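You operate a simulated robot arm through the tools that you are given. There is no shell and no other tool.

You run a simulated robot arm. Do the job below in one go: nothing can be reset, and whatever is moved stays where it is left.

TASK
Time the flow cup, then thin the batch on the scale as the chart says.
Fine: shut the flow cup lever when the clock stops; tare, hit the gram, park the carousel. Where these are worked on the way, their far stop is far enough and under half their travel is too little: tin carousel.

Only the result counts: the job must be done as asked and must still hold three seconds after the hand-in. Knocking over, shifting, dropping, spilling or breaking anything else fails it.

THE ROBOT
A 6-joint arm with a two-finger gripper, fixed in place. Base frame: the origin is on the floor under the middle of its stand, x ahead of it, y to its left, z up; the work surface is at about z = 0.88. Readings come in m, degrees, newtons and seconds.
It reaches about 1.572 m from its shoulder. Its first joint turns from -166.0 to 166.0 degrees. Payload 2.45 kg.
Tool frame: the origin (TCP) lies between the finger pads and is the grasp point; the fingertips stand 0.02 m ahead of it; z points along the fingers, y is the line along which they close. The gripper opens to 0.14 m; its body begins 0.168 m behind the TCP.
Orientation is that of the tool frame in the base frame, as a unit quaternion [x, y, z, w]. With the fingers straight down and closing along the base's y, the tool's x points along the base's -x, its y along +y and its z along -z.

THE INTERFACE
- The arm moves only by the tool servo_tool. Its argument "series" is a list of rows, each a list of 3 entries, a list of its own where there are three numbers: the turn, a rotation vector about the tool's x, y, z in units of 6 degrees (1.0 is 6 degrees), then the shift along the tool's x, y, z in units of 50 mm (1.0 is 50 mm), then the opening, from 0 (shut) to 1 (fully open). In form: [[[wx, wy, wz], [dx, dy, dz], gripper], ...]. A call has 1 to 20 rows; each row shifts and turns the commanded pose from where the row before left it, along the tool's axes as they then stand. A call with a number of a shift or a turn outside -1 to 1 is refused whole. A row lasts 0.2 s, in which the tool goes at most 0.05 m and 8.6 degrees; a call with a longer step from one row to the next is refused whole, and so is a gripper value outside its range. A pose out of reach is approached as far as the arm can. The call stops where the force on the tool passes 90 N (or 10 N more than at its start, if that is more) or the arm is blocked; 0.2 s more then pass. The fingers move at their own pace (about 0.045 m/s each) and stop on an object; they squeeze with about 34 N. The grip force told is the motor's: it shows also when the fingers shut on nothing. Time passes only in rows, and 0.2 s behind the last, so rows that do not move let the fingers close. The reply holds the time, the measured pose of the TCP, the force on the tool along the base axes, the opening and the grip force, in the units named above and with some noise, with the torque about the TCP (base axes, N m) and any sound that the robot's microphone picked up.
- Cameras (640 x 400 px; columns grow to the right, rows downward): "scene" is fixed at [0.0502, 0.649, 1.7004]; the picture's right is [-0.49, -0.87, 0.00], its down [-0.50, 0.28, -0.82] and it looks along [0.72, -0.40, -0.57] (base axes); focal length 314 px, centre (320, 200). "wrist" rides on the gripper at [0.078, 0.011, -0.209] in the tool frame; the picture's right is [-0.14, 0.99, 0.00], its down [-0.92, -0.13, -0.37] and it looks along [-0.37, -0.05, 0.93] (tool axes); focal length 280 px, centre (320, 200). There is no depth. A picture from a camera that has moved, and an enlarged one, comes with that camera's place and axes in the base frame and with its lens.
- camera(camera): a new picture of that camera. No time passes.
- inspect(camera, box): a new picture of the part [left, top, right, bottom] of that camera's present view, enlarged. No time passes.
- finish_job(): hands the job in; it is judged then, once.

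Places have to be worked out from the pictures, the camera data and where the tool is seen. Open the gripper and draw the arm clear of the work before you hand the job in, unless the task says otherwise.

The tools are called by a JSON object that holds its "op" and its "data". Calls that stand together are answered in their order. servo_tool: Moves the arm, as the interface text tells. Its arguments: {"type":"object","properties":{"series":{"type":"array","items":{"type":"array"}}},"required":["series"]} The other tools are called the same way: camera (camera) takes a picture; inspect (camera, box) takes an enlarged picture of a part of a camera's view; finish_job () hands the job in.

At the start:

```text
clock: 0.0
tcp_pos: [0.5624, -0.0692, 1.4766]
tcp_rot: [0.0, 1.0, 0.0, 0.001]
contact_force: [0.9, 0.4, 0.7]
ft_torque: [0.0, 0.02, 0.01]
finger_gap: 0.14
grasp_force: 0.0
```

scene: 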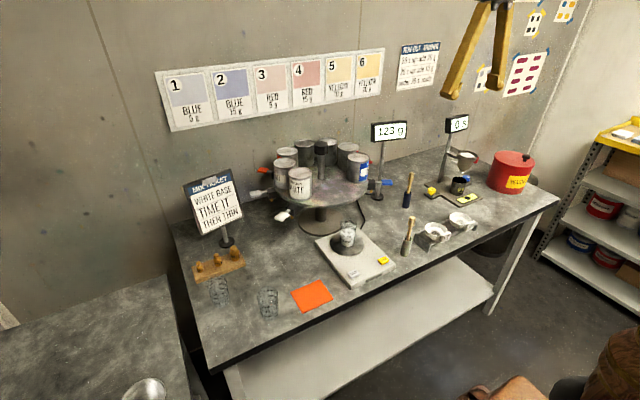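
wrist: 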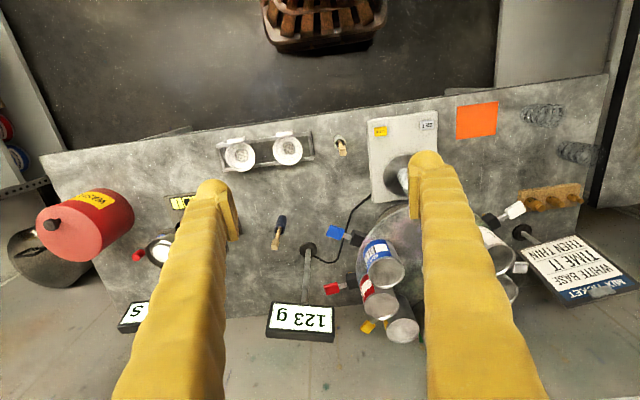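

I'll start by looking closely at the signs, the chart and the devices before moving.

{"op": "inspect", "data": {"camera": "scene", "box": [380, 30, 460, 100]}}

{"op": "inspect", "data": {"camera": "scene", "box": [150, 50, 400, 140]}}

{"op": "inspect", "data": {"camera": "scene", "box": [180, 160, 260, 250]}}

{"op": "inspect", "data": {"camera": "scene", "box": [400, 100, 560, 210]}}

{"op": "inspect", "data": {"camera": "scene", "box": [240, 120, 400, 230]}}

{"op": "inspect", "data": {"camera": "scene", "box": [290, 200, 420, 300]}}

```text
5.71 times, centred on (420, 65) of scene
camera zoom: at [0.0502, 0.649, 1.7004], right [-0.49, -0.87, 0.0], down [-0.5, 0.28, -0.82], along [0.72, -0.4, -0.57], focal length 1794 px, centre (-251, 971)
```

zoom: 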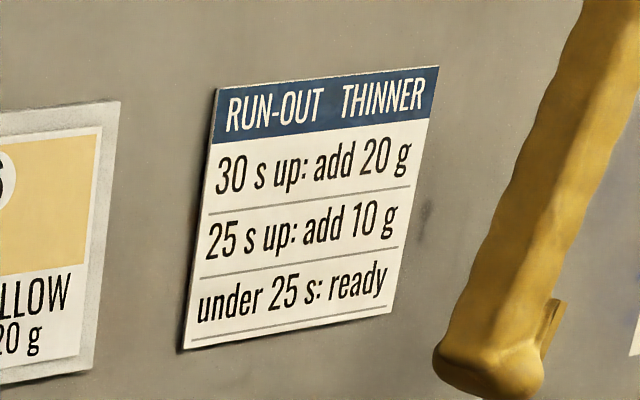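

```text
2.56 times, centred on (275, 95) of scene
camera zoom: at [0.0502, 0.649, 1.7004], right [-0.49, -0.87, 0.0], down [-0.5, 0.28, -0.82], along [0.72, -0.4, -0.57], focal length 804 px, centre (435, 469)
```

zoom: 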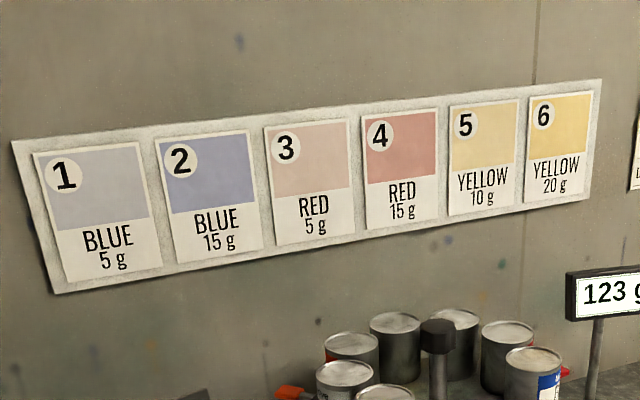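

```text
4.44 times, centred on (220, 205) of scene
camera zoom: at [0.0502, 0.649, 1.7004], right [-0.49, -0.87, 0.0], down [-0.5, 0.28, -0.82], along [0.72, -0.4, -0.57], focal length 1396 px, centre (764, 178)
```

zoom: 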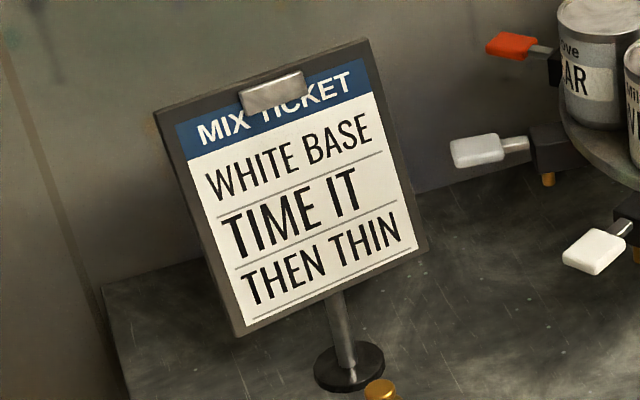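

```text
3.64 times, centred on (480, 155) of scene
camera zoom: at [0.0502, 0.649, 1.7004], right [-0.49, -0.87, 0.0], down [-0.5, 0.28, -0.82], along [0.72, -0.4, -0.57], focal length 1142 px, centre (-262, 364)
```

zoom: 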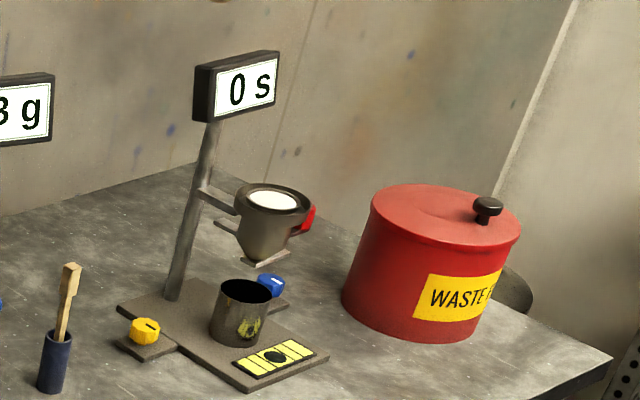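

```text
3.64 times, centred on (320, 175) of scene
camera zoom: at [0.0502, 0.649, 1.7004], right [-0.49, -0.87, 0.0], down [-0.5, 0.28, -0.82], along [0.72, -0.4, -0.57], focal length 1142 px, centre (320, 291)
```

zoom: 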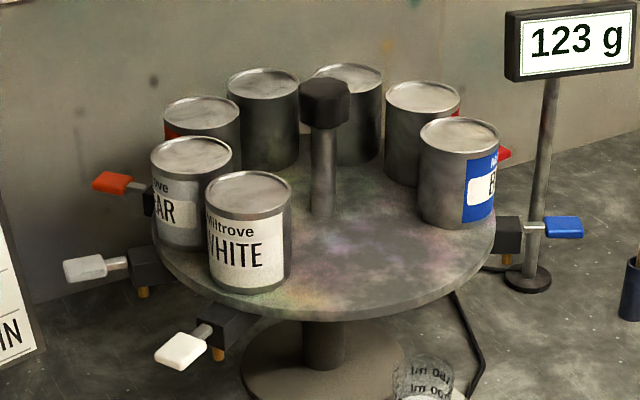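

```text
4.00 times, centred on (355, 250) of scene
camera zoom: at [0.0502, 0.649, 1.7004], right [-0.49, -0.87, 0.0], down [-0.5, 0.28, -0.82], along [0.72, -0.4, -0.57], focal length 1256 px, centre (180, 0)
```

zoom: 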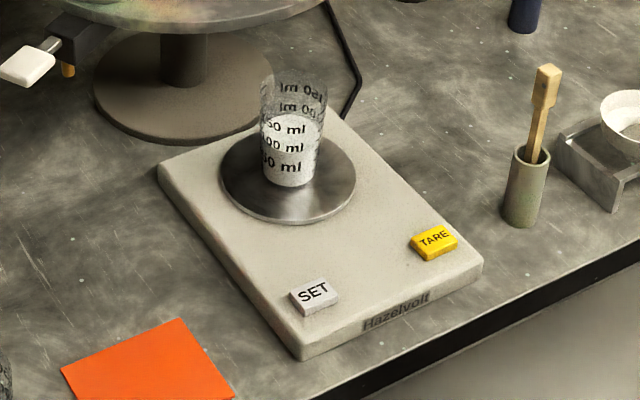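

The chart: ≥30 s → add 20 g, 25–30 s → 10 g, <25 s → ready; the scale shows 123 g and the timer 0 s. I'll zoom the wrist view for the flow cup, carousel levers and scale details.

{"op": "inspect", "data": {"camera": "wrist", "box": [20, 170, 240, 340]}}

{"op": "inspect", "data": {"camera": "wrist", "box": [300, 180, 560, 350]}}

{"op": "inspect", "data": {"camera": "wrist", "box": [340, 90, 600, 260]}}

{"op": "inspect", "data": {"camera": "wrist", "box": [200, 110, 380, 260]}}

{"op": "inspect", "data": {"camera": "scene", "box": [180, 230, 350, 340]}}

{"op": "inspect", "data": {"camera": "scene", "box": [380, 160, 500, 260]}}

```text
2.35 times, centred on (130, 255) of wrist
camera zoom: at [0.4834, -0.0588, 1.6859], right [0.14, 0.99, 0.0], down [0.92, -0.13, 0.37], along [0.37, -0.05, -0.93], focal length 660 px, centre (767, 71)
```

zoom: 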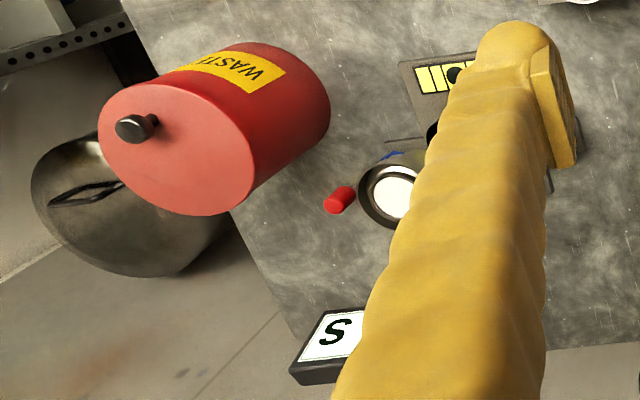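

```text
2.35 times, centred on (430, 265) of wrist
camera zoom: at [0.4834, -0.0588, 1.6859], right [0.14, 0.99, 0.0], down [0.92, -0.13, 0.37], along [0.37, -0.05, -0.93], focal length 660 px, centre (61, 47)
```

zoom: 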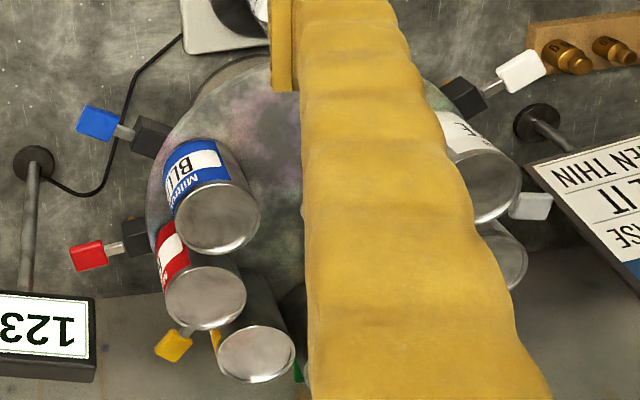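

```text
2.35 times, centred on (470, 175) of wrist
camera zoom: at [0.4834, -0.0588, 1.6859], right [0.14, 0.99, 0.0], down [0.92, -0.13, 0.37], along [0.37, -0.05, -0.93], focal length 660 px, centre (-33, 259)
```

zoom: 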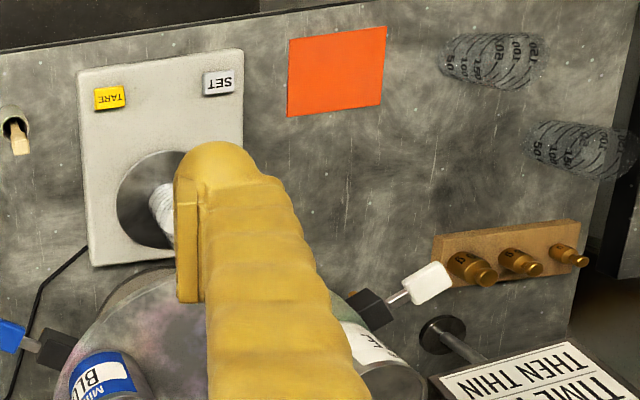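

```text
2.67 times, centred on (290, 185) of wrist
camera zoom: at [0.4834, -0.0588, 1.6859], right [0.14, 0.99, 0.0], down [0.92, -0.13, 0.37], along [0.37, -0.05, -0.93], focal length 748 px, centre (400, 240)
```

zoom: 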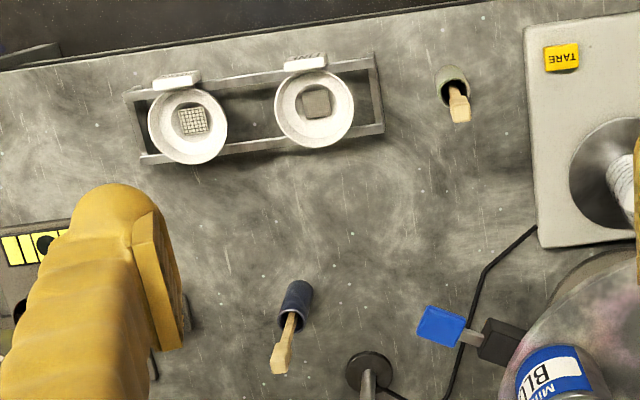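

```text
3.64 times, centred on (265, 285) of scene
camera zoom: at [0.0502, 0.649, 1.7004], right [-0.49, -0.87, 0.0], down [-0.5, 0.28, -0.82], along [0.72, -0.4, -0.57], focal length 1142 px, centre (520, -109)
```

zoom: 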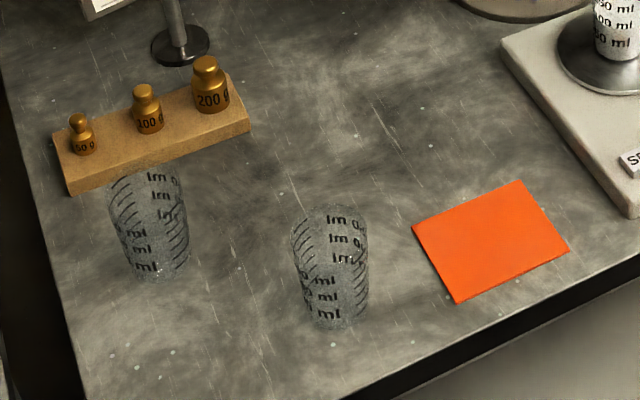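

```text
4.00 times, centred on (440, 210) of scene
camera zoom: at [0.0502, 0.649, 1.7004], right [-0.49, -0.87, 0.0], down [-0.5, 0.28, -0.82], along [0.72, -0.4, -0.57], focal length 1256 px, centre (-160, 160)
```

zoom: 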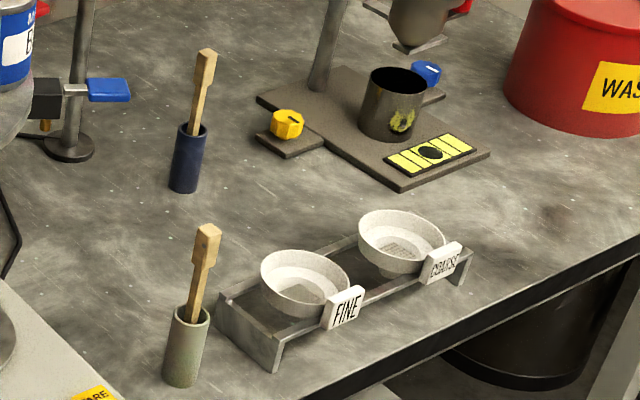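

The carousel has about seven tins with coloured levers, a gap facing the scale, and a black knob on the post. I'll move the wrist camera to the left side of the carousel to read the labels there.

{"op": "servo_tool", "data": {"series": [[[0, 0, 0], [0, 1, 0], 1], [[0, 0, 0], [0, 1, 0], 1], [[0, 0, 0], [0, 1, 0], 1], [[0, 0, 0], [0, 1, 0], 1], [[0, 0, 0], [0, 1, 0], 1], [[0, 0, 0], [0, 1, 0], 1], [[0, 0, 0], [0, 1, 0], 1], [[0, 0, 0], [0, 1, 0], 1], [[0, 0, 0], [0, 1, 0], 1], [[0, 0, 1], [0, 0, 0], 1], [[0, 0, 1], [0, 0, 0], 1], [[0, 0, 1], [0, 0, 0], 1], [[0, 0, 1], [0, 0, 0], 1], [[0, 0, 1], [0, 0, 0], 1], [[0, 0, 1], [0, 0, 0], 1], [[0, 0, 1], [0, 0, 0], 1], [[0, 0, 1], [0, 0, 0], 1], [[0, 0, 1], [0, 0, 0], 1], [[0, 0, 1], [0, 0, 0], 1]]}}

{"op": "camera", "data": {"camera": "wrist"}}

{"op": "camera", "data": {"camera": "scene"}}

```text
clock: 4.0
tcp_pos: [0.5621, 0.3795, 1.4772]
tcp_rot: [0.5, 0.866, 0.0, 0.0]
contact_force: [-0.5, -0.7, -0.5]
ft_torque: [-0.05, -0.04, 0.01]
finger_gap: 0.1403
grasp_force: 0.0
```

```text
taken
camera wrist: at [0.5326, 0.4534, 1.6861], right [0.93, 0.37, 0.0], down [0.35, -0.86, 0.37], along [0.14, -0.34, -0.93], focal length 280 px, centre (320, 200)
```

wrist: 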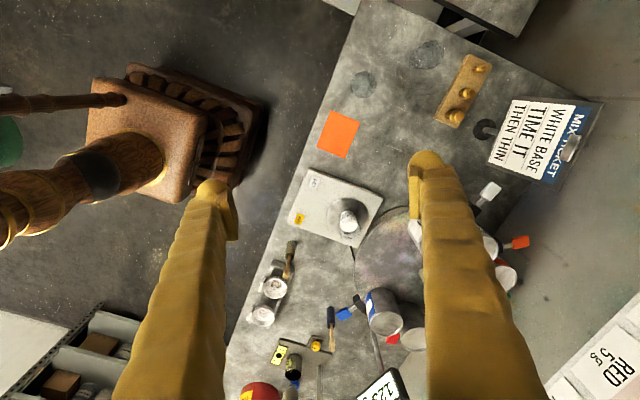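

```text
taken
```

scene: 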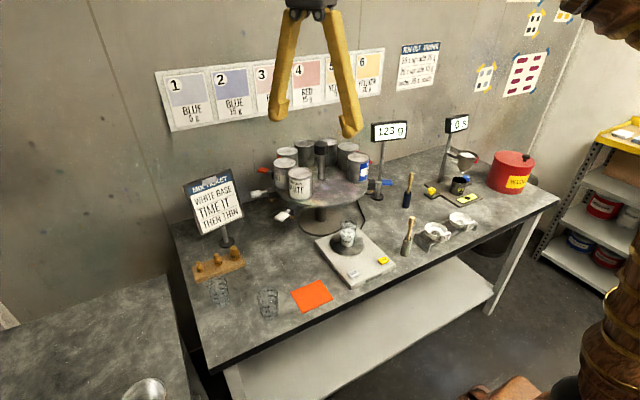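

I'll shift further left/forward and tilt so the camera looks horizontally at the labels on the left-rear tins.

{"op": "servo_tool", "data": {"series": [[[0, 0, 0], [0.15, 0.95, 0.2], 1], [[0, 0, 0], [0.15, 0.95, 0.2], 1], [[0, 0, 0], [0.15, 0.95, 0.2], 1], [[0, 0, 0], [0.15, 0.95, 0.2], 1], [[0, 0, 0], [0.15, 0.95, 0.2], 1], [[0, 0, 0], [0.15, 0.95, 0.2], 1], [[0, 0, 0], [0.15, 0.95, 0.2], 1], [[0, 0, 0], [0.15, 0.95, 0.2], 1], [[0, -1, 0.5], [0, 0, 0], 1], [[0, -1, 0.5], [0, 0, 0], 1], [[0, -1, 0.5], [0, 0, 0], 1], [[0, -1, 0], [0, 0, 0], 1], [[0, -1, 0], [0, 0, 0], 1], [[0, -1, 0], [0, 0, 0], 1]]}}

{"op": "camera", "data": {"camera": "wrist"}}

```text
clock: 7.0
tcp_pos: [0.8068, 0.5743, 1.3445]
tcp_rot: [0.54, 0.784, -0.161, 0.262]
contact_force: [-0.4, 0.2, 0.6]
ft_torque: [0.06, -0.01, 0.02]
finger_gap: 0.1399
grasp_force: 0.0
out of reach, approached as far as the arm can: row 7, 8, 9, 10, 11, 12, 13, 14
```

```text
taken
camera wrist: at [0.7447, 0.7498, 1.4681], right [0.96, 0.26, 0.11], down [0.05, -0.55, 0.83], along [0.27, -0.8, -0.54], focal length 280 px, centre (320, 200)
```

wrist: 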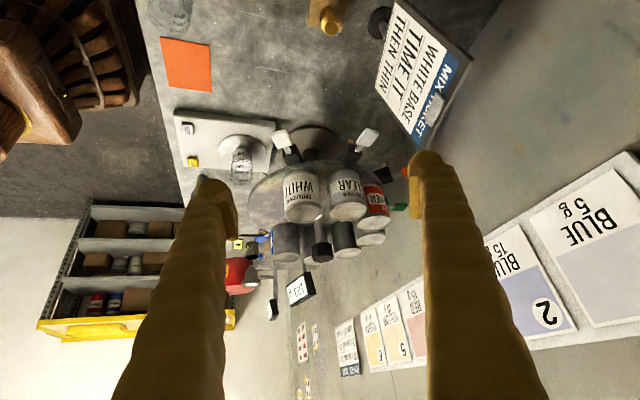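

The view now shows the left-side tins; I'll enlarge the labels.

{"op": "inspect", "data": {"camera": "wrist", "box": [230, 120, 420, 270]}}

{"op": "inspect", "data": {"camera": "wrist", "box": [340, 150, 420, 220]}}

```text
2.67 times, centred on (325, 195) of wrist
camera zoom: at [0.7447, 0.7498, 1.4681], right [0.96, 0.26, 0.11], down [0.05, -0.55, 0.83], along [0.27, -0.8, -0.54], focal length 748 px, centre (307, 213)
```

zoom: 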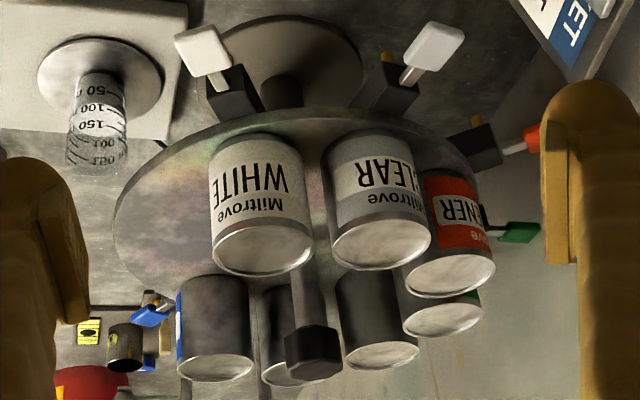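

```text
5.71 times, centred on (380, 185) of wrist
camera zoom: at [0.7447, 0.7498, 1.4681], right [0.96, 0.26, 0.11], down [0.05, -0.55, 0.83], along [0.27, -0.8, -0.54], focal length 1602 px, centre (-23, 286)
```

zoom: 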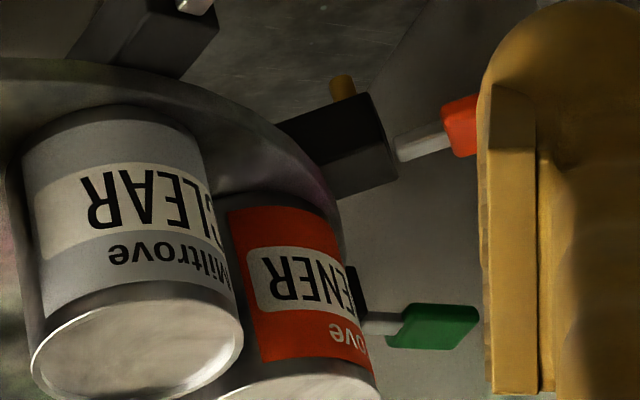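

The orange label reads "…ER"; I need to know whether it is THINNER or HARDENER, so I'll zoom more.

{"op": "inspect", "data": {"camera": "wrist", "box": [365, 180, 395, 200]}}

```text
16.00 times, centred on (380, 190) of wrist
camera zoom: at [0.7447, 0.7498, 1.4681], right [0.96, 0.26, 0.11], down [0.05, -0.55, 0.83], along [0.27, -0.8, -0.54], focal length 4486 px, centre (-640, 360)
```

zoom: 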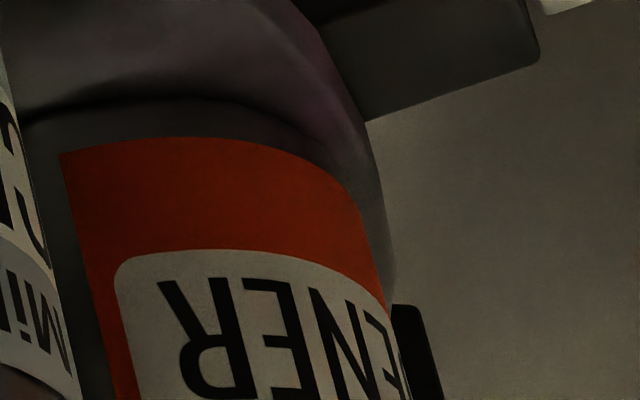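

It reads "…ENER", i.e. HARDENER, not thinner, so I must see the other labels. I'll undo the tilt and yaw, then go to the right side.

{"op": "servo_tool", "data": {"series": [[[0, 1, 0], [0, 0, -0.3], 1], [[0, 1, 0], [0, 0, -0.3], 1], [[0, 1, 0], [0, 0, -0.3], 1], [[0, 1, 0], [0, 0, -0.3], 1], [[0, 1, 0], [0, 0, -0.3], 1], [[0, 1, 0], [0, 0, -0.3], 1], [[0, 0, -1], [0, -0.3, -0.3], 1], [[0, 0, -1], [0, -0.3, 0], 1], [[0, 0, -1], [0, -0.3, 0], 1], [[0, 0, -1], [0, -0.3, 0], 1], [[0, 0, -1], [0, -0.3, 0], 1], [[0, 0, -1], [0, -0.3, 0], 1], [[0, 0, -1], [0, -0.5, 0], 1], [[0, 0, -1], [0, -0.5, 0], 1], [[0, 0, -1], [0, -0.5, 0], 1], [[0, 0, -1], [0, -0.5, 0], 1], [[0, 0, -1], [0, -0.5, 0], 1]]}}

```text
clock: 10.6
tcp_pos: [0.6698, 0.4261, 1.426]
tcp_rot: [0.025, 1.0, 0.004, 0.011]
contact_force: [0.6, -0.5, -0.7]
ft_torque: [-0.05, 0.04, 0.01]
finger_gap: 0.1399
grasp_force: 0.1
out of reach, approached as far as the arm can: row 1, 2, 3, 4
```

Orientation is back to straight-down; now move across to the right side at z≈1.45, then yaw the other way.

{"op": "servo_tool", "data": {"series": [[[0, 0, 0], [0.2, -0.9, -0.2], 1], [[0, 0, 0], [0.2, -0.9, -0.2], 1], [[0, 0, 0], [0.2, -0.9, -0.2], 1], [[0, 0, 0], [0.2, -0.9, 0], 1], [[0, 0, 0], [0.2, -0.9, 0], 1], [[0, 0, 0], [0, -1, 0], 1], [[0, 0, 0], [0, -1, 0], 1], [[0, 0, 0], [0, -1, 0], 1], [[0, 0, 0], [0, -1, 0], 1], [[0, 0, 0], [0, -1, 0], 1], [[0, 0, 0], [0, -1, 0], 1], [[0, 0, 0], [0, -1, 0], 1], [[0, 0, 0], [0, -1, 0], 1], [[0, 0, 0], [0, -1, 0], 1], [[0, 0, 0], [0, -1, 0], 1], [[0, 0, 0], [0, -1, 0], 1], [[0, 0, 0], [0, -1, 0], 1], [[0, 0, 0], [0, -1, 0], 1]]}}

{"op": "servo_tool", "data": {"series": [[[0, 0, -1], [0, 0, 0], 1], [[0, 0, -1], [0, 0, 0], 1], [[0, 0, -1], [0, 0, 0], 1], [[0, 0, -1], [0, 0, 0], 1], [[0, 0, -1], [0, 0, 0], 1], [[0, 0, -1], [0, 0, 0], 1], [[0, 0, -1], [0, 0, 0], 1], [[0, 0, -1], [0, 0, 0], 1], [[0, 0, -1], [0, 0, 0], 1], [[0, 0, -1], [0, 0, 0], 1], [[0, 0, -1], [0, 0, 0], 1], [[0, -1, 0], [0, 0, 0], 1], [[0, -1, 0], [0, 0, 0], 1], [[0, -1, 0], [0, 0, 0], 1], [[0, -1, 0], [0, 0, 0], 1]]}}

{"op": "camera", "data": {"camera": "wrist"}}

```text
clock: 14.4
tcp_pos: [0.5718, -0.4494, 1.4448]
tcp_rot: [0.024, 1.0, 0.005, 0.011]
contact_force: [0.1, -1.0, 0.2]
ft_torque: [-0.05, -0.08, 0.02]
finger_gap: 0.1401
grasp_force: 0.0
```

```text
clock: 17.6
tcp_pos: [0.5742, -0.4464, 1.4447]
tcp_rot: [-0.513, 0.83, 0.107, 0.19]
contact_force: [0.6, 0.9, 0.0]
ft_torque: [0.0, -0.02, -0.03]
finger_gap: 0.1399
grasp_force: 0.1
```

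```text
taken
camera wrist: at [0.4897, -0.5826, 1.6004], right [-0.83, 0.56, 0.04], down [0.41, 0.55, 0.73], along [0.38, 0.62, -0.69], focal length 280 px, centre (320, 200)
```

wrist: 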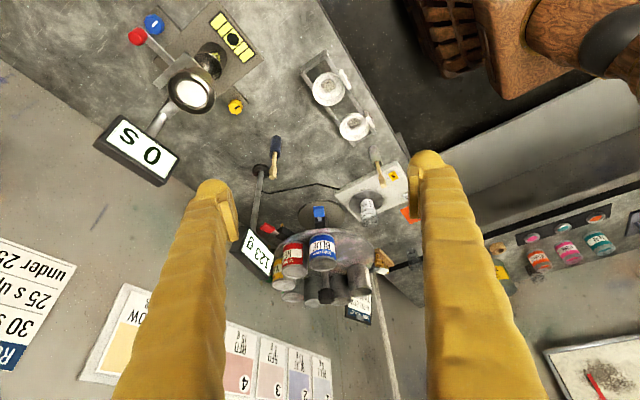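

{"op": "inspect", "data": {"camera": "wrist", "box": [240, 190, 400, 310]}}

{"op": "inspect", "data": {"camera": "wrist", "box": [80, 0, 290, 190]}}

```text
3.33 times, centred on (320, 250) of wrist
camera zoom: at [0.4897, -0.5826, 1.6004], right [-0.83, 0.56, 0.04], down [0.41, 0.55, 0.73], along [0.38, 0.62, -0.69], focal length 935 px, centre (320, 33)
```

zoom: 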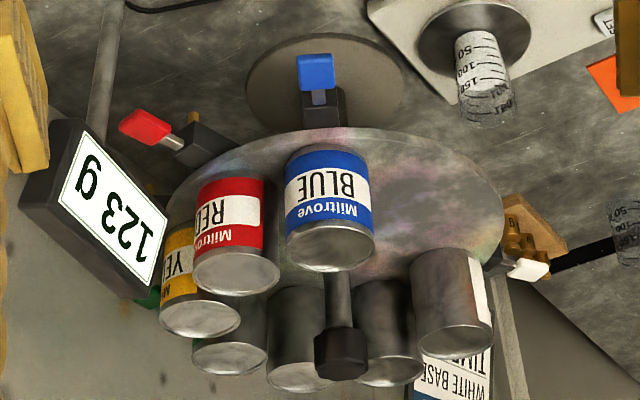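

```text
2.11 times, centred on (185, 95) of wrist
camera zoom: at [0.4897, -0.5826, 1.6004], right [-0.83, 0.56, 0.04], down [0.41, 0.55, 0.73], along [0.38, 0.62, -0.69], focal length 590 px, centre (604, 421)
```

zoom: 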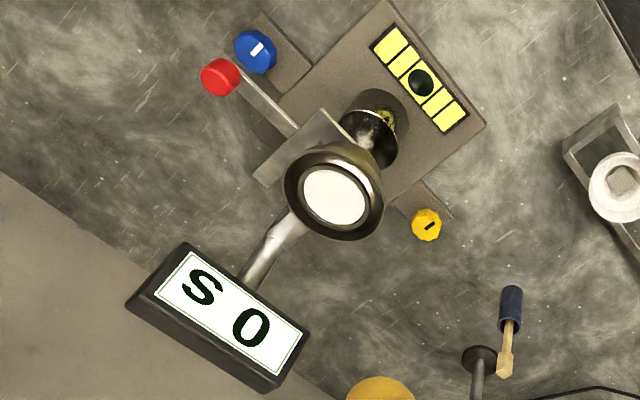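

Tins so far: WHITE, CLEAR, HARDENER, (green lever, unread), YELLOW, RED, BLUE. I'll next look closely at the flow cup mechanism: undo tilt and yaw, descend in front of it and pitch forward.

{"op": "servo_tool", "data": {"series": [[[0, 1, 0], [0, 0, 0], 1], [[0, 1, 0], [0, 0, 0], 1], [[0, 1, 0], [0, 0, 0], 1], [[0, 1, 0], [0, 0, 0], 1], [[0, 0, 1], [0, 0, 0], 1], [[0, 0, 1], [0, 0, 0], 1], [[0, 0, 1], [0, 0, 0], 1], [[0, 0, 1], [0, 0, 0], 1], [[0, 0, 1], [0, 0, 0], 1], [[0, 0, 1], [0, 0, 0], 1], [[0, 0, 1], [0, 0, 0], 1], [[0, 0, 1], [0, 0, 0], 1], [[0, 0, 1], [0, 0, 0], 1], [[0, 0, 1], [0, 0, 0], 1], [[0, 0, 1], [0, 0, 0], 1]]}}

{"op": "servo_tool", "data": {"series": [[[0, -1, 0], [0.3, -0.6, 0.7], 1], [[0, -1, 0], [0, -0.6, 0.7], 1], [[0, -1, 0], [0, -0.6, 0.7], 1], [[0, -1, 0], [0, -0.6, 0.7], 1], [[0, -1, 0], [0.3, -0.3, 0.5], 1], [[0, -1, 0], [0.4, 0, 0.3], 1], [[0, -1, 0], [0.4, 0, 0.2], 1]]}}

{"op": "camera", "data": {"camera": "wrist"}}

```text
clock: 20.8
tcp_pos: [0.5737, -0.4466, 1.4451]
tcp_rot: [0.025, 1.0, 0.005, 0.01]
contact_force: [-0.8, 0.7, -0.5]
ft_torque: [-0.03, 0.0, 0.01]
finger_gap: 0.1402
grasp_force: 0.1
```

```text
clock: 22.4
tcp_pos: [0.5557, -0.5802, 1.2327]
tcp_rot: [0.026, 0.929, -0.004, 0.369]
contact_force: [-1.1, 0.7, 0.3]
ft_torque: [-0.01, -0.01, 0.02]
finger_gap: 0.14
grasp_force: 0.0
```

```text
taken
camera wrist: at [0.3563, -0.5604, 1.3314], right [0.15, 0.98, 0.11], down [0.41, -0.16, 0.9], along [0.9, -0.09, -0.43], focal length 280 px, centre (320, 200)
```

wrist: 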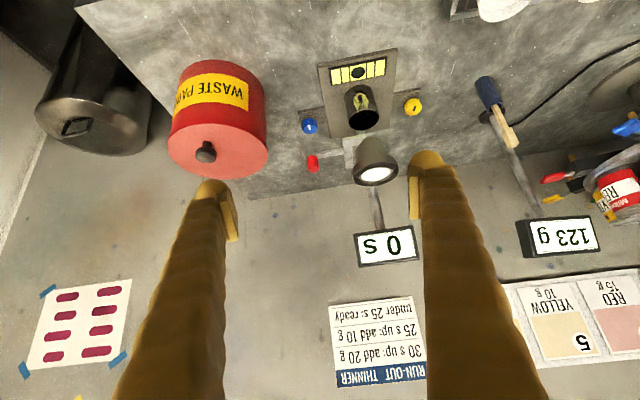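

{"op": "inspect", "data": {"camera": "wrist", "box": [270, 40, 450, 200]}}

{"op": "inspect", "data": {"camera": "scene", "box": [430, 130, 500, 205]}}

{"op": "inspect", "data": {"camera": "scene", "box": [260, 150, 340, 240]}}

```text
2.50 times, centred on (360, 120) of wrist
camera zoom: at [0.3563, -0.5604, 1.3314], right [0.15, 0.98, 0.11], down [0.41, -0.16, 0.9], along [0.9, -0.09, -0.43], focal length 701 px, centre (220, 400)
```

zoom: 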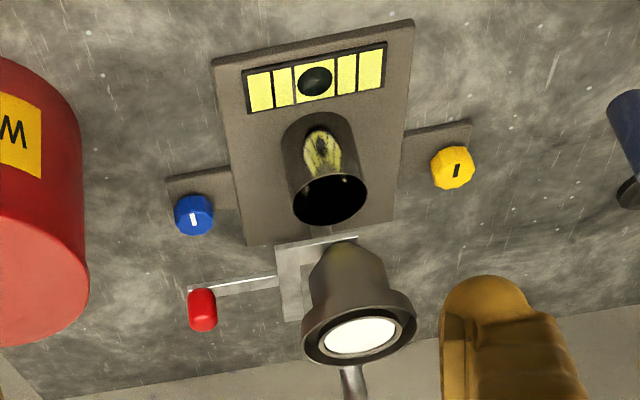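

```text
5.33 times, centred on (465, 168) of scene
camera zoom: at [0.0502, 0.649, 1.7004], right [-0.49, -0.87, 0.0], down [-0.5, 0.28, -0.82], along [0.72, -0.4, -0.57], focal length 1675 px, centre (-453, 373)
```

zoom: 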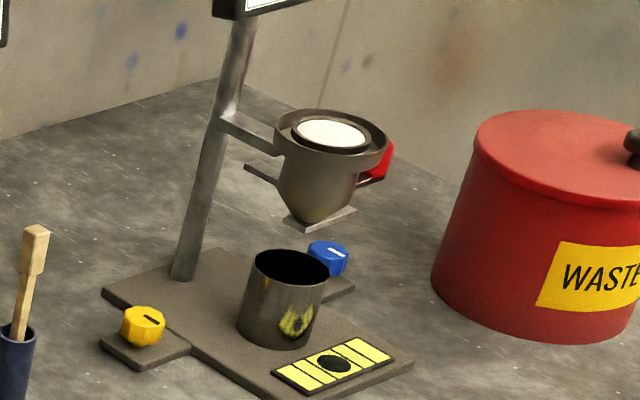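

```text
4.44 times, centred on (300, 195) of scene
camera zoom: at [0.0502, 0.649, 1.7004], right [-0.49, -0.87, 0.0], down [-0.5, 0.28, -0.82], along [0.72, -0.4, -0.57], focal length 1396 px, centre (409, 222)
```

zoom: 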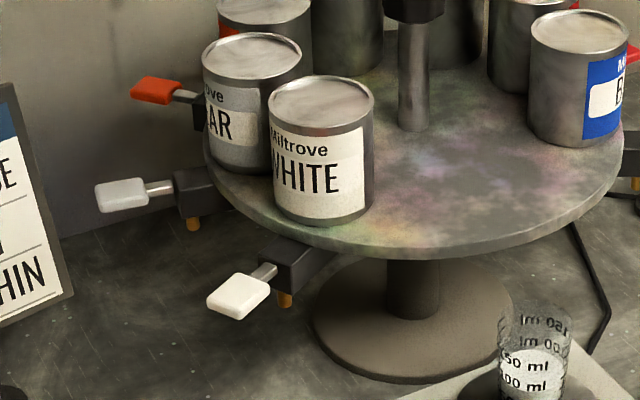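

Triangulating, the cup top is about (0.814, -0.50, 1.08) and the red lever knob about (0.833, -0.614, 1.02). I'll raise up and look straight down on the flow cup to understand how the shutter moves.

{"op": "servo_tool", "data": {"series": [[[0, 1, 0], [-0.5, 0, 0], 1], [[0, 1, 0], [-0.5, 0, 0], 1], [[0, 1, 0], [-0.5, 0, 0], 1], [[0, 1, 0], [-0.6, -0.4, 0], 1], [[0, 1, 0], [-0.6, -0.4, 0], 1], [[0, 1, 0], [-0.6, -0.4, -0.2], 1], [[0, 1, 0], [-0.6, -0.4, -0.3], 1], [[0, 1, 0], [-0.6, -0.4, -0.3], 1], [[0, 1, 0], [-0.6, 0, 0], 1]]}}

{"op": "camera", "data": {"camera": "wrist"}}

```text
clock: 24.4
tcp_pos: [0.7429, -0.6679, 1.3152]
tcp_rot: [0.024, 0.997, 0.005, -0.075]
contact_force: [1.3, 0.9, -1.0]
ft_torque: [0.12, 0.22, 0.01]
finger_gap: 0.1403
grasp_force: 0.0
out of reach, approached as far as the arm can: row 8, 9
```

```text
taken
camera wrist: at [0.6974, -0.6561, 1.5327], right [0.18, 0.98, -0.01], down [0.96, -0.18, 0.23], along [0.22, -0.06, -0.97], focal length 280 px, centre (320, 200)
```

wrist: 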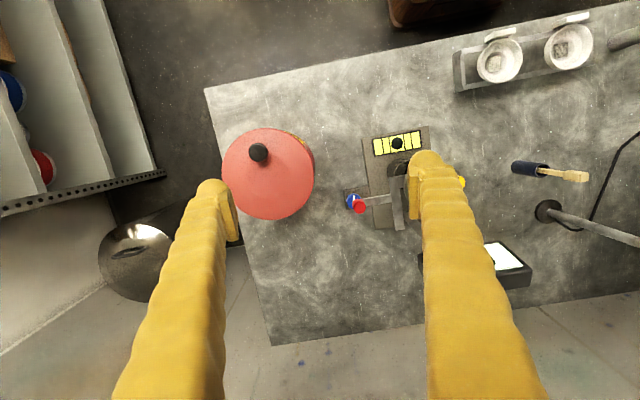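

{"op": "inspect", "data": {"camera": "wrist", "box": [320, 120, 440, 250]}}

```text
3.08 times, centred on (380, 185) of wrist
camera zoom: at [0.6974, -0.6561, 1.5327], right [0.18, 0.98, -0.01], down [0.96, -0.18, 0.23], along [0.22, -0.06, -0.97], focal length 863 px, centre (135, 246)
```

zoom: 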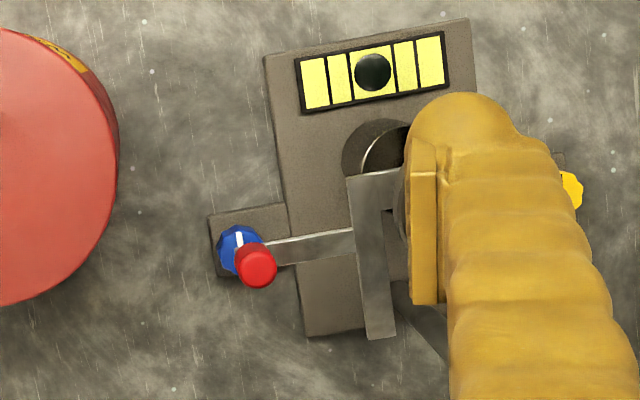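

The finger hides the shutter; I'll shift ~0.1 m to +y to put the cup between the fingers.

{"op": "servo_tool", "data": {"series": [[[0, -0.8, 0], [0, 1, -0.3], 1], [[0, -0.7, 0], [0, 1, 0], 1]]}}

{"op": "inspect", "data": {"camera": "wrist", "box": [240, 100, 420, 260]}}

```text
refused: row 1 steps farther than a row can; nothing moved
```

```text
2.50 times, centred on (330, 180) of wrist
camera zoom: at [0.6974, -0.6561, 1.5327], right [0.18, 0.98, -0.01], down [0.96, -0.18, 0.23], along [0.22, -0.06, -0.97], focal length 701 px, centre (295, 250)
```

zoom: 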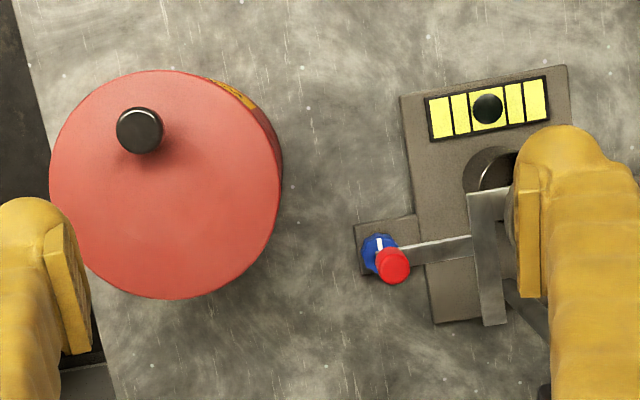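

The combined step was slightly too long; I'll repeat with smaller components.

{"op": "servo_tool", "data": {"series": [[[0, -0.8, 0], [0, 0.9, 0], 1], [[0, -0.7, 0], [0, 0.9, 0], 1]]}}

{"op": "inspect", "data": {"camera": "wrist", "box": [240, 100, 420, 260]}}

```text
clock: 25.0
tcp_pos: [0.7468, -0.5779, 1.3182]
tcp_rot: [0.026, 1.0, 0.007, -0.016]
contact_force: [1.8, 0.0, -0.9]
ft_torque: [0.09, 0.07, 0.0]
finger_gap: 0.1399
grasp_force: 0.0
```

```text
2.50 times, centred on (330, 180) of wrist
camera zoom: at [0.6763, -0.5655, 1.5291], right [0.19, 0.98, 0.01], down [0.92, -0.18, 0.34], along [0.33, -0.06, -0.94], focal length 701 px, centre (295, 250)
```

zoom: 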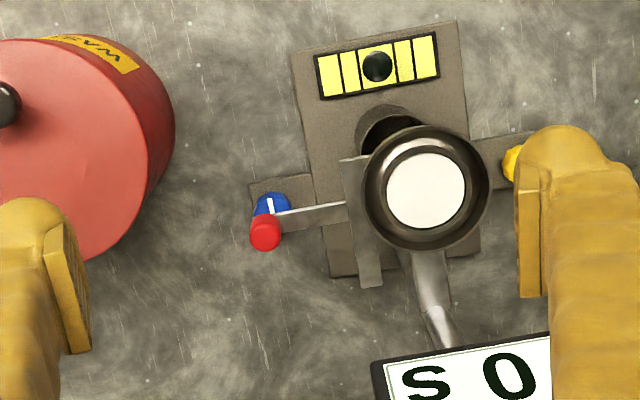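

I see a side bar left of the cup with the lever rod attached to it. I'll look from the front at a low angle to see the shutter under the nozzle.

{"op": "servo_tool", "data": {"series": [[[0, 0, 0], [1, 0, 0], 1], [[0, 0, 0], [1, 0, 0], 1], [[0, 0, 0], [1, 0, 0], 1], [[0, 0, 0], [0, 0, 1], 1], [[0, 0, 0], [0, 0, 1], 1], [[0, 0, 0], [0, 0, 1], 1], [[0, 0, 0], [0, 0, 1], 1], [[0, -1, 0], [0, 0, 0], 1], [[0, -1, 0], [0, 0, 0], 1], [[0, -1, 0], [0, 0, 0], 1], [[0, -1, 0], [0, 0, 0], 1], [[0, -1, 0], [0, 0, 0], 1], [[0, -1, 0], [0, 0, 0], 1], [[0, -1, 0], [0, 0, 0], 1], [[0, -1, 0], [0, 0, 0], 1], [[0, -1, 0], [0, 0, 0], 1], [[0, -1, 0], [0, 0, 0], 1]]}}

{"op": "camera", "data": {"camera": "wrist"}}

{"op": "inspect", "data": {"camera": "wrist", "box": [250, 100, 430, 260]}}

```text
clock: 28.6
tcp_pos: [0.5895, -0.5676, 1.1204]
tcp_rot: [0.024, 0.873, -0.008, 0.487]
contact_force: [-0.2, 0.1, -0.3]
ft_torque: [0.0, -0.01, 0.02]
finger_gap: 0.1397
grasp_force: 0.0
```

```text
taken
camera wrist: at [0.3714, -0.5463, 1.1639], right [0.12, 0.98, 0.13], down [0.16, -0.15, 0.98], along [0.98, -0.1, -0.18], focal length 280 px, centre (320, 200)
```

wrist: 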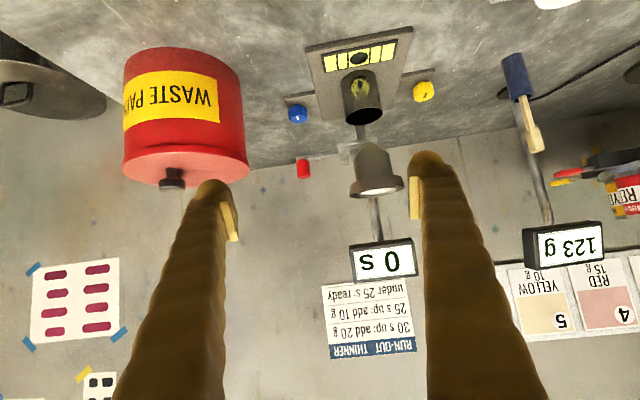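

```text
2.50 times, centred on (340, 180) of wrist
camera zoom: at [0.3714, -0.5463, 1.1639], right [0.12, 0.98, 0.13], down [0.16, -0.15, 0.98], along [0.98, -0.1, -0.18], focal length 701 px, centre (270, 250)
```

zoom: 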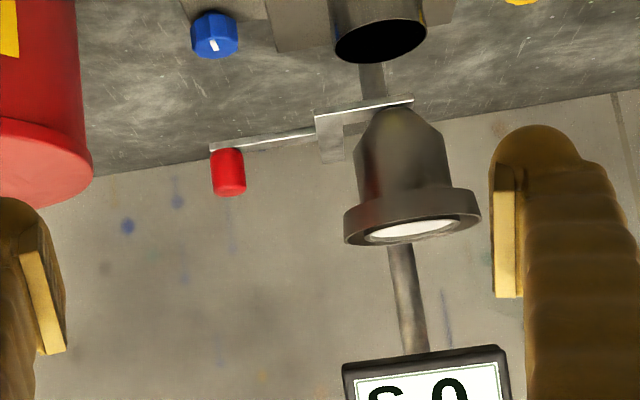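

The shutter is a flat horizontal piece under the nozzle with a vertical red peg at about (0.832, -0.616, z 1.005–1.037). I'll reorient to straight down with fingers closing along x (yaw -90°), tilted slightly away from the clock display, at a safe height.

{"op": "servo_tool", "data": {"series": [[[0, 1, 0], [-0.5, 0, 0], 0.5], [[0, 1, 0], [-0.5, 0, 0], 0.5], [[0, 1, 0], [-0.4, 0, 0], 0.5], [[0, 1, 0], [0, 0, -0.5], 0.5], [[0, 1, 0], [0, 0, -0.5], 0.5], [[0, 1, 0], [0, 0, -0.5], 0.5], [[0, 1, 0], [0, 0, -0.5], 0.5], [[0, 1, 0], [0, 0, -0.5], 0.5], [[0, 1, 0], [0, 0, 0], 0.5], [[0, 1, 0], [0, 0, 0], 0.5]]}}

{"op": "servo_tool", "data": {"series": [[[0, 0, -1], [0, 0, 0], 0.5], [[0, 0, -1], [0, 0, 0], 0.5], [[0, 0, -1], [0, 0, 0], 0.5], [[0, 0, -1], [0, 0, 0], 0.5], [[0, 0, -1], [0, 0, 0], 0.5], [[0, 0, -1], [0, 0, 0], 0.5], [[0, 0, -1], [0, 0, 0], 0.5], [[0, 0, -1], [0, 0, 0], 0.5], [[0, 0, -1], [0, 0, 0], 0.5], [[0, 0, -1], [0, 0, 0], 0.5], [[0, 0, -1], [0, 0, 0], 0.5], [[0, 0, -1], [0, 0, 0], 0.5], [[0, 0, -1], [0, 0, 0], 0.5], [[0, 0, -1], [0, 0, 0], 0.5], [[0, 0, -0.5], [0, 0, 0], 0.5], [[0, -1, 0], [0, 0, 0], 0.5], [[0, -1, 0], [0, 0, 0], 0.5], [[0, -0.5, 0], [0, 0, 0], 0.5]]}}

```text
clock: 30.8
tcp_pos: [0.5741, -0.5665, 1.2863]
tcp_rot: [0.026, 1.0, 0.006, -0.015]
contact_force: [-0.2, -0.3, -0.4]
ft_torque: [0.0, -0.05, -0.04]
finger_gap: 0.0697
grasp_force: 0.1
```

```text
clock: 34.6
tcp_pos: [0.5738, -0.5673, 1.2868]
tcp_rot: [-0.662, 0.737, 0.103, 0.091]
contact_force: [0.0, -0.5, -1.0]
ft_torque: [-0.04, -0.03, 0.03]
finger_gap: 0.0703
grasp_force: 0.1
```

Now move to a pre-grasp point above the red peg, about 0.15 m back along the tool axis.

{"op": "servo_tool", "data": {"series": [[[0, 0, 0], [0.296, -0.898, 0.279], 0.5], [[0, 0, 0], [0.296, -0.898, 0.279], 0.5], [[0, 0, 0], [0.296, -0.898, 0.279], 0.5], [[0, 0, 0], [0.296, -0.898, 0.279], 0.5], [[0, 0, 0], [0.296, -0.898, 0.279], 0.5], [[0, 0, 0], [0.296, -0.898, 0.279], 0.5]]}}

{"op": "camera", "data": {"camera": "wrist"}}

{"op": "camera", "data": {"camera": "scene"}}

```text
clock: 36.0
tcp_pos: [0.8321, -0.6539, 1.1757]
tcp_rot: [-0.662, 0.737, 0.1, 0.091]
contact_force: [-0.8, 0.3, 2.1]
ft_torque: [-0.13, -0.13, -0.05]
finger_gap: 0.07
grasp_force: 0.0
```

```text
taken
camera wrist: at [0.8135, -0.7845, 1.3564], right [-0.97, 0.23, 0.07], down [0.22, 0.77, 0.6], along [0.09, 0.59, -0.8], focal length 280 px, centre (320, 200)
```

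wrist: 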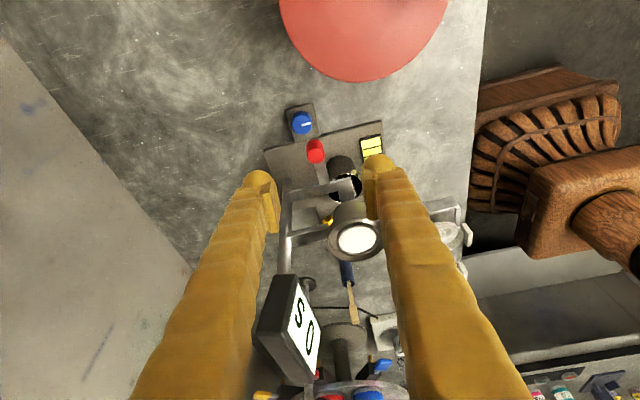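

```text
taken
```

scene: 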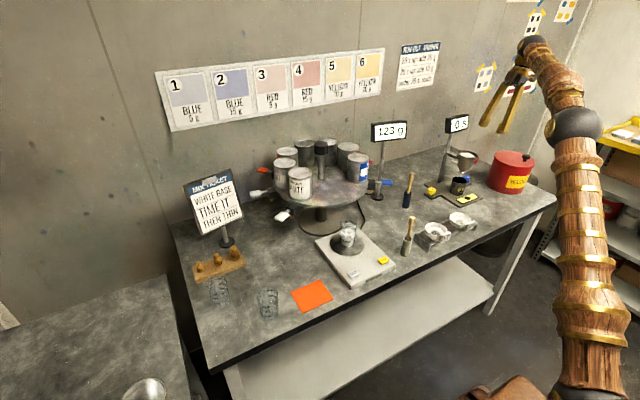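

{"op": "inspect", "data": {"camera": "wrist", "box": [240, 90, 420, 270]}}

```text
2.22 times, centred on (330, 180) of wrist
camera zoom: at [0.8135, -0.7845, 1.3564], right [-0.97, 0.23, 0.07], down [0.22, 0.77, 0.6], along [0.09, 0.59, -0.8], focal length 623 px, centre (298, 244)
```

zoom: 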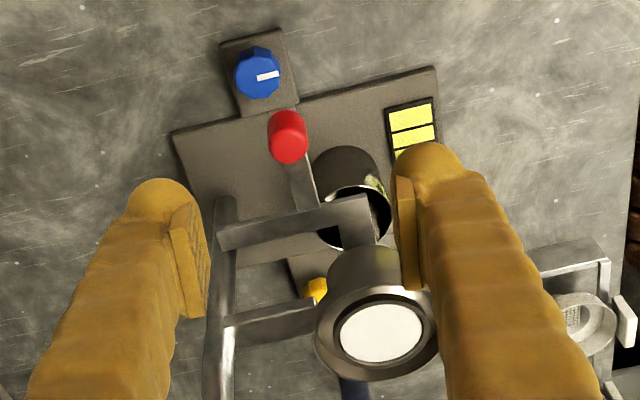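

Now the mechanism is visible: an L-shaped flat bar starting at the post runs under the nozzle, with the lever arm to the red peg. I'll descend along the tool axis onto the peg.

{"op": "servo_tool", "data": {"series": [[[0, 0, 0], [0.014, -0.01, 0.61], 0.5], [[0, 0, 0], [0.014, -0.01, 0.61], 0.5], [[0, 0, 0], [0.014, -0.01, 0.61], 0.5], [[0, 0, 0], [0.014, -0.01, 0.61], 0.5], [[0, 0, 0], [0.014, -0.01, 0.61], 0.5]]}}

{"op": "inspect", "data": {"camera": "wrist", "box": [220, 100, 420, 280]}}

{"op": "inspect", "data": {"camera": "scene", "box": [430, 50, 560, 205]}}

```text
clock: 37.2
tcp_pos: [0.8358, -0.6177, 1.0263]
tcp_rot: [-0.663, 0.736, 0.102, 0.09]
contact_force: [-0.1, 0.3, -0.3]
ft_torque: [0.02, -0.01, 0.01]
finger_gap: 0.0701
grasp_force: 0.1
```

```text
2.22 times, centred on (320, 190) of wrist
camera zoom: at [0.817, -0.7484, 1.2063], right [-0.97, 0.23, 0.07], down [0.23, 0.77, 0.6], along [0.09, 0.59, -0.8], focal length 623 px, centre (320, 222)
```

zoom: 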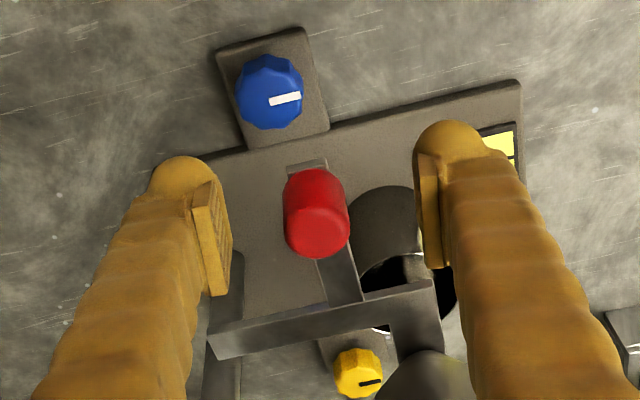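

```text
2.58 times, centred on (495, 128) of scene
camera zoom: at [0.0502, 0.649, 1.7004], right [-0.49, -0.87, 0.0], down [-0.5, 0.28, -0.82], along [0.72, -0.4, -0.57], focal length 810 px, centre (-132, 387)
```

zoom: 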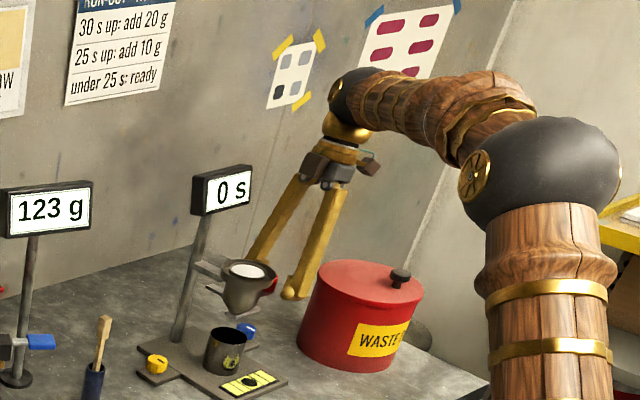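

The peg is centred between the fingers; close on it.

{"op": "servo_tool", "data": {"series": [[[0, 0, 0], [0, 0, 0], 0.15], [[0, 0, 0], [0, 0, 0], 0.1], [[0, 0, 0], [0, 0, 0], 0.0], [[0, 0, 0], [0, 0, 0], 0.0]]}}

```text
clock: 38.2
tcp_pos: [0.8362, -0.6184, 1.0248]
tcp_rot: [-0.663, 0.736, 0.102, 0.091]
contact_force: [29.7, -4.7, -4.0]
ft_torque: [-0.26, -0.26, -0.23]
finger_gap: 0.0229
grasp_force: 30.1
```

Gripped (0.023 m). The +x reaction suggests the peg sits slightly further in +x; I'll nudge +x in small steps and read the force, zooming to see whether the shutter moves.

{"op": "servo_tool", "data": {"series": [[[0, 0, 0], [0, -0.1, 0], 0.0], [[0, 0, 0], [0, -0.1, 0], 0.0]]}}

{"op": "inspect", "data": {"camera": "wrist", "box": [220, 100, 420, 280]}}

{"op": "inspect", "data": {"camera": "scene", "box": [430, 100, 510, 205]}}

```text
clock: 38.8
tcp_pos: [0.8418, -0.6225, 1.025]
tcp_rot: [-0.662, 0.737, 0.102, 0.089]
contact_force: [-12.5, -15.8, 6.4]
ft_torque: [0.3, 0.05, 0.26]
finger_gap: 0.0223
grasp_force: 44.7
```

```text
2.22 times, centred on (320, 190) of wrist
camera zoom: at [0.8241, -0.7519, 1.2062], right [-0.97, 0.23, 0.07], down [0.23, 0.77, 0.6], along [0.09, 0.59, -0.8], focal length 623 px, centre (320, 222)
```

zoom: 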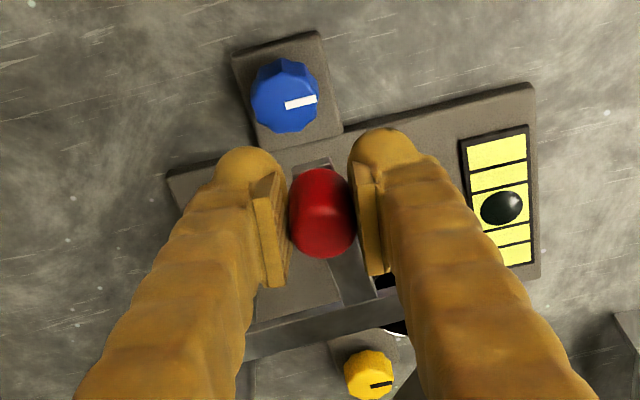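

```text
3.81 times, centred on (470, 152) of scene
camera zoom: at [0.0502, 0.649, 1.7004], right [-0.49, -0.87, 0.0], down [-0.5, 0.28, -0.82], along [0.72, -0.4, -0.57], focal length 1196 px, centre (-251, 381)
```

zoom: 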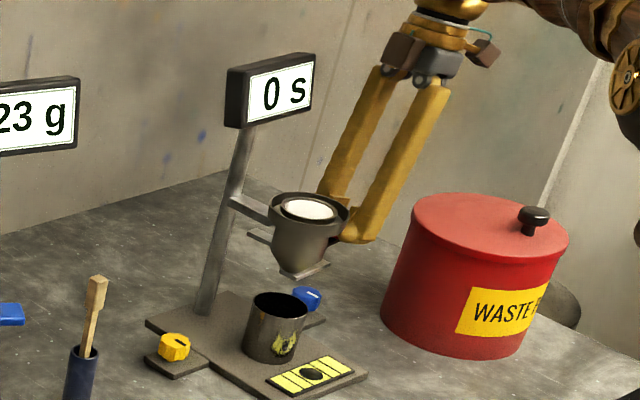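

The reaction now has a −y component, consistent with a swing about the post. I'll continue along the arc direction (+x, −y) in small steps.

{"op": "servo_tool", "data": {"series": [[[0, 0, 0], [0.08, -0.18, -0.03], 0.0], [[0, 0, 0], [0.08, -0.18, -0.03], 0.0]]}}

{"op": "inspect", "data": {"camera": "wrist", "box": [220, 100, 420, 280]}}

{"op": "inspect", "data": {"camera": "scene", "box": [430, 100, 510, 205]}}

```text
clock: 39.4
tcp_pos: [0.8623, -0.6294, 1.0262]
tcp_rot: [-0.663, 0.736, 0.102, 0.09]
contact_force: [1.2, 4.7, 17.2]
ft_torque: [-0.02, -0.05, 0.03]
finger_gap: 0.0222
grasp_force: 44.7
```

```text
2.22 times, centred on (320, 190) of wrist
camera zoom: at [0.8434, -0.76, 1.2055], right [-0.97, 0.23, 0.07], down [0.22, 0.77, 0.6], along [0.09, 0.6, -0.8], focal length 623 px, centre (320, 222)
```

zoom: 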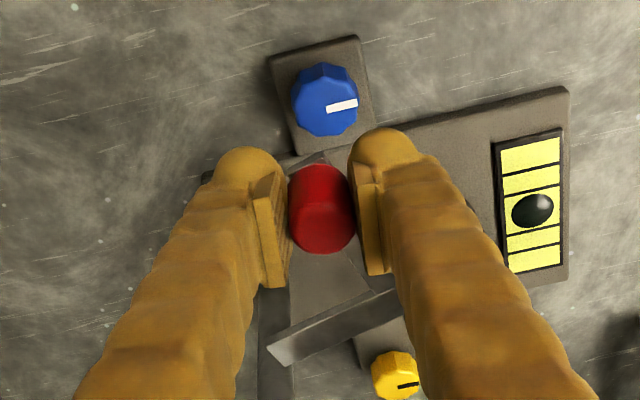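

```text
3.81 times, centred on (470, 152) of scene
camera zoom: at [0.0502, 0.649, 1.7004], right [-0.49, -0.87, 0.0], down [-0.5, 0.28, -0.82], along [0.72, -0.4, -0.57], focal length 1196 px, centre (-251, 381)
```

zoom: 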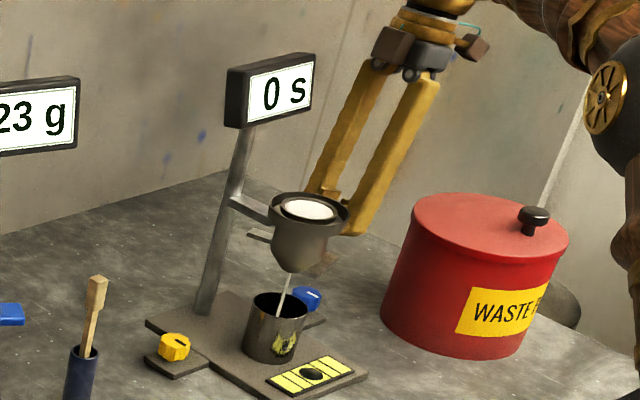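

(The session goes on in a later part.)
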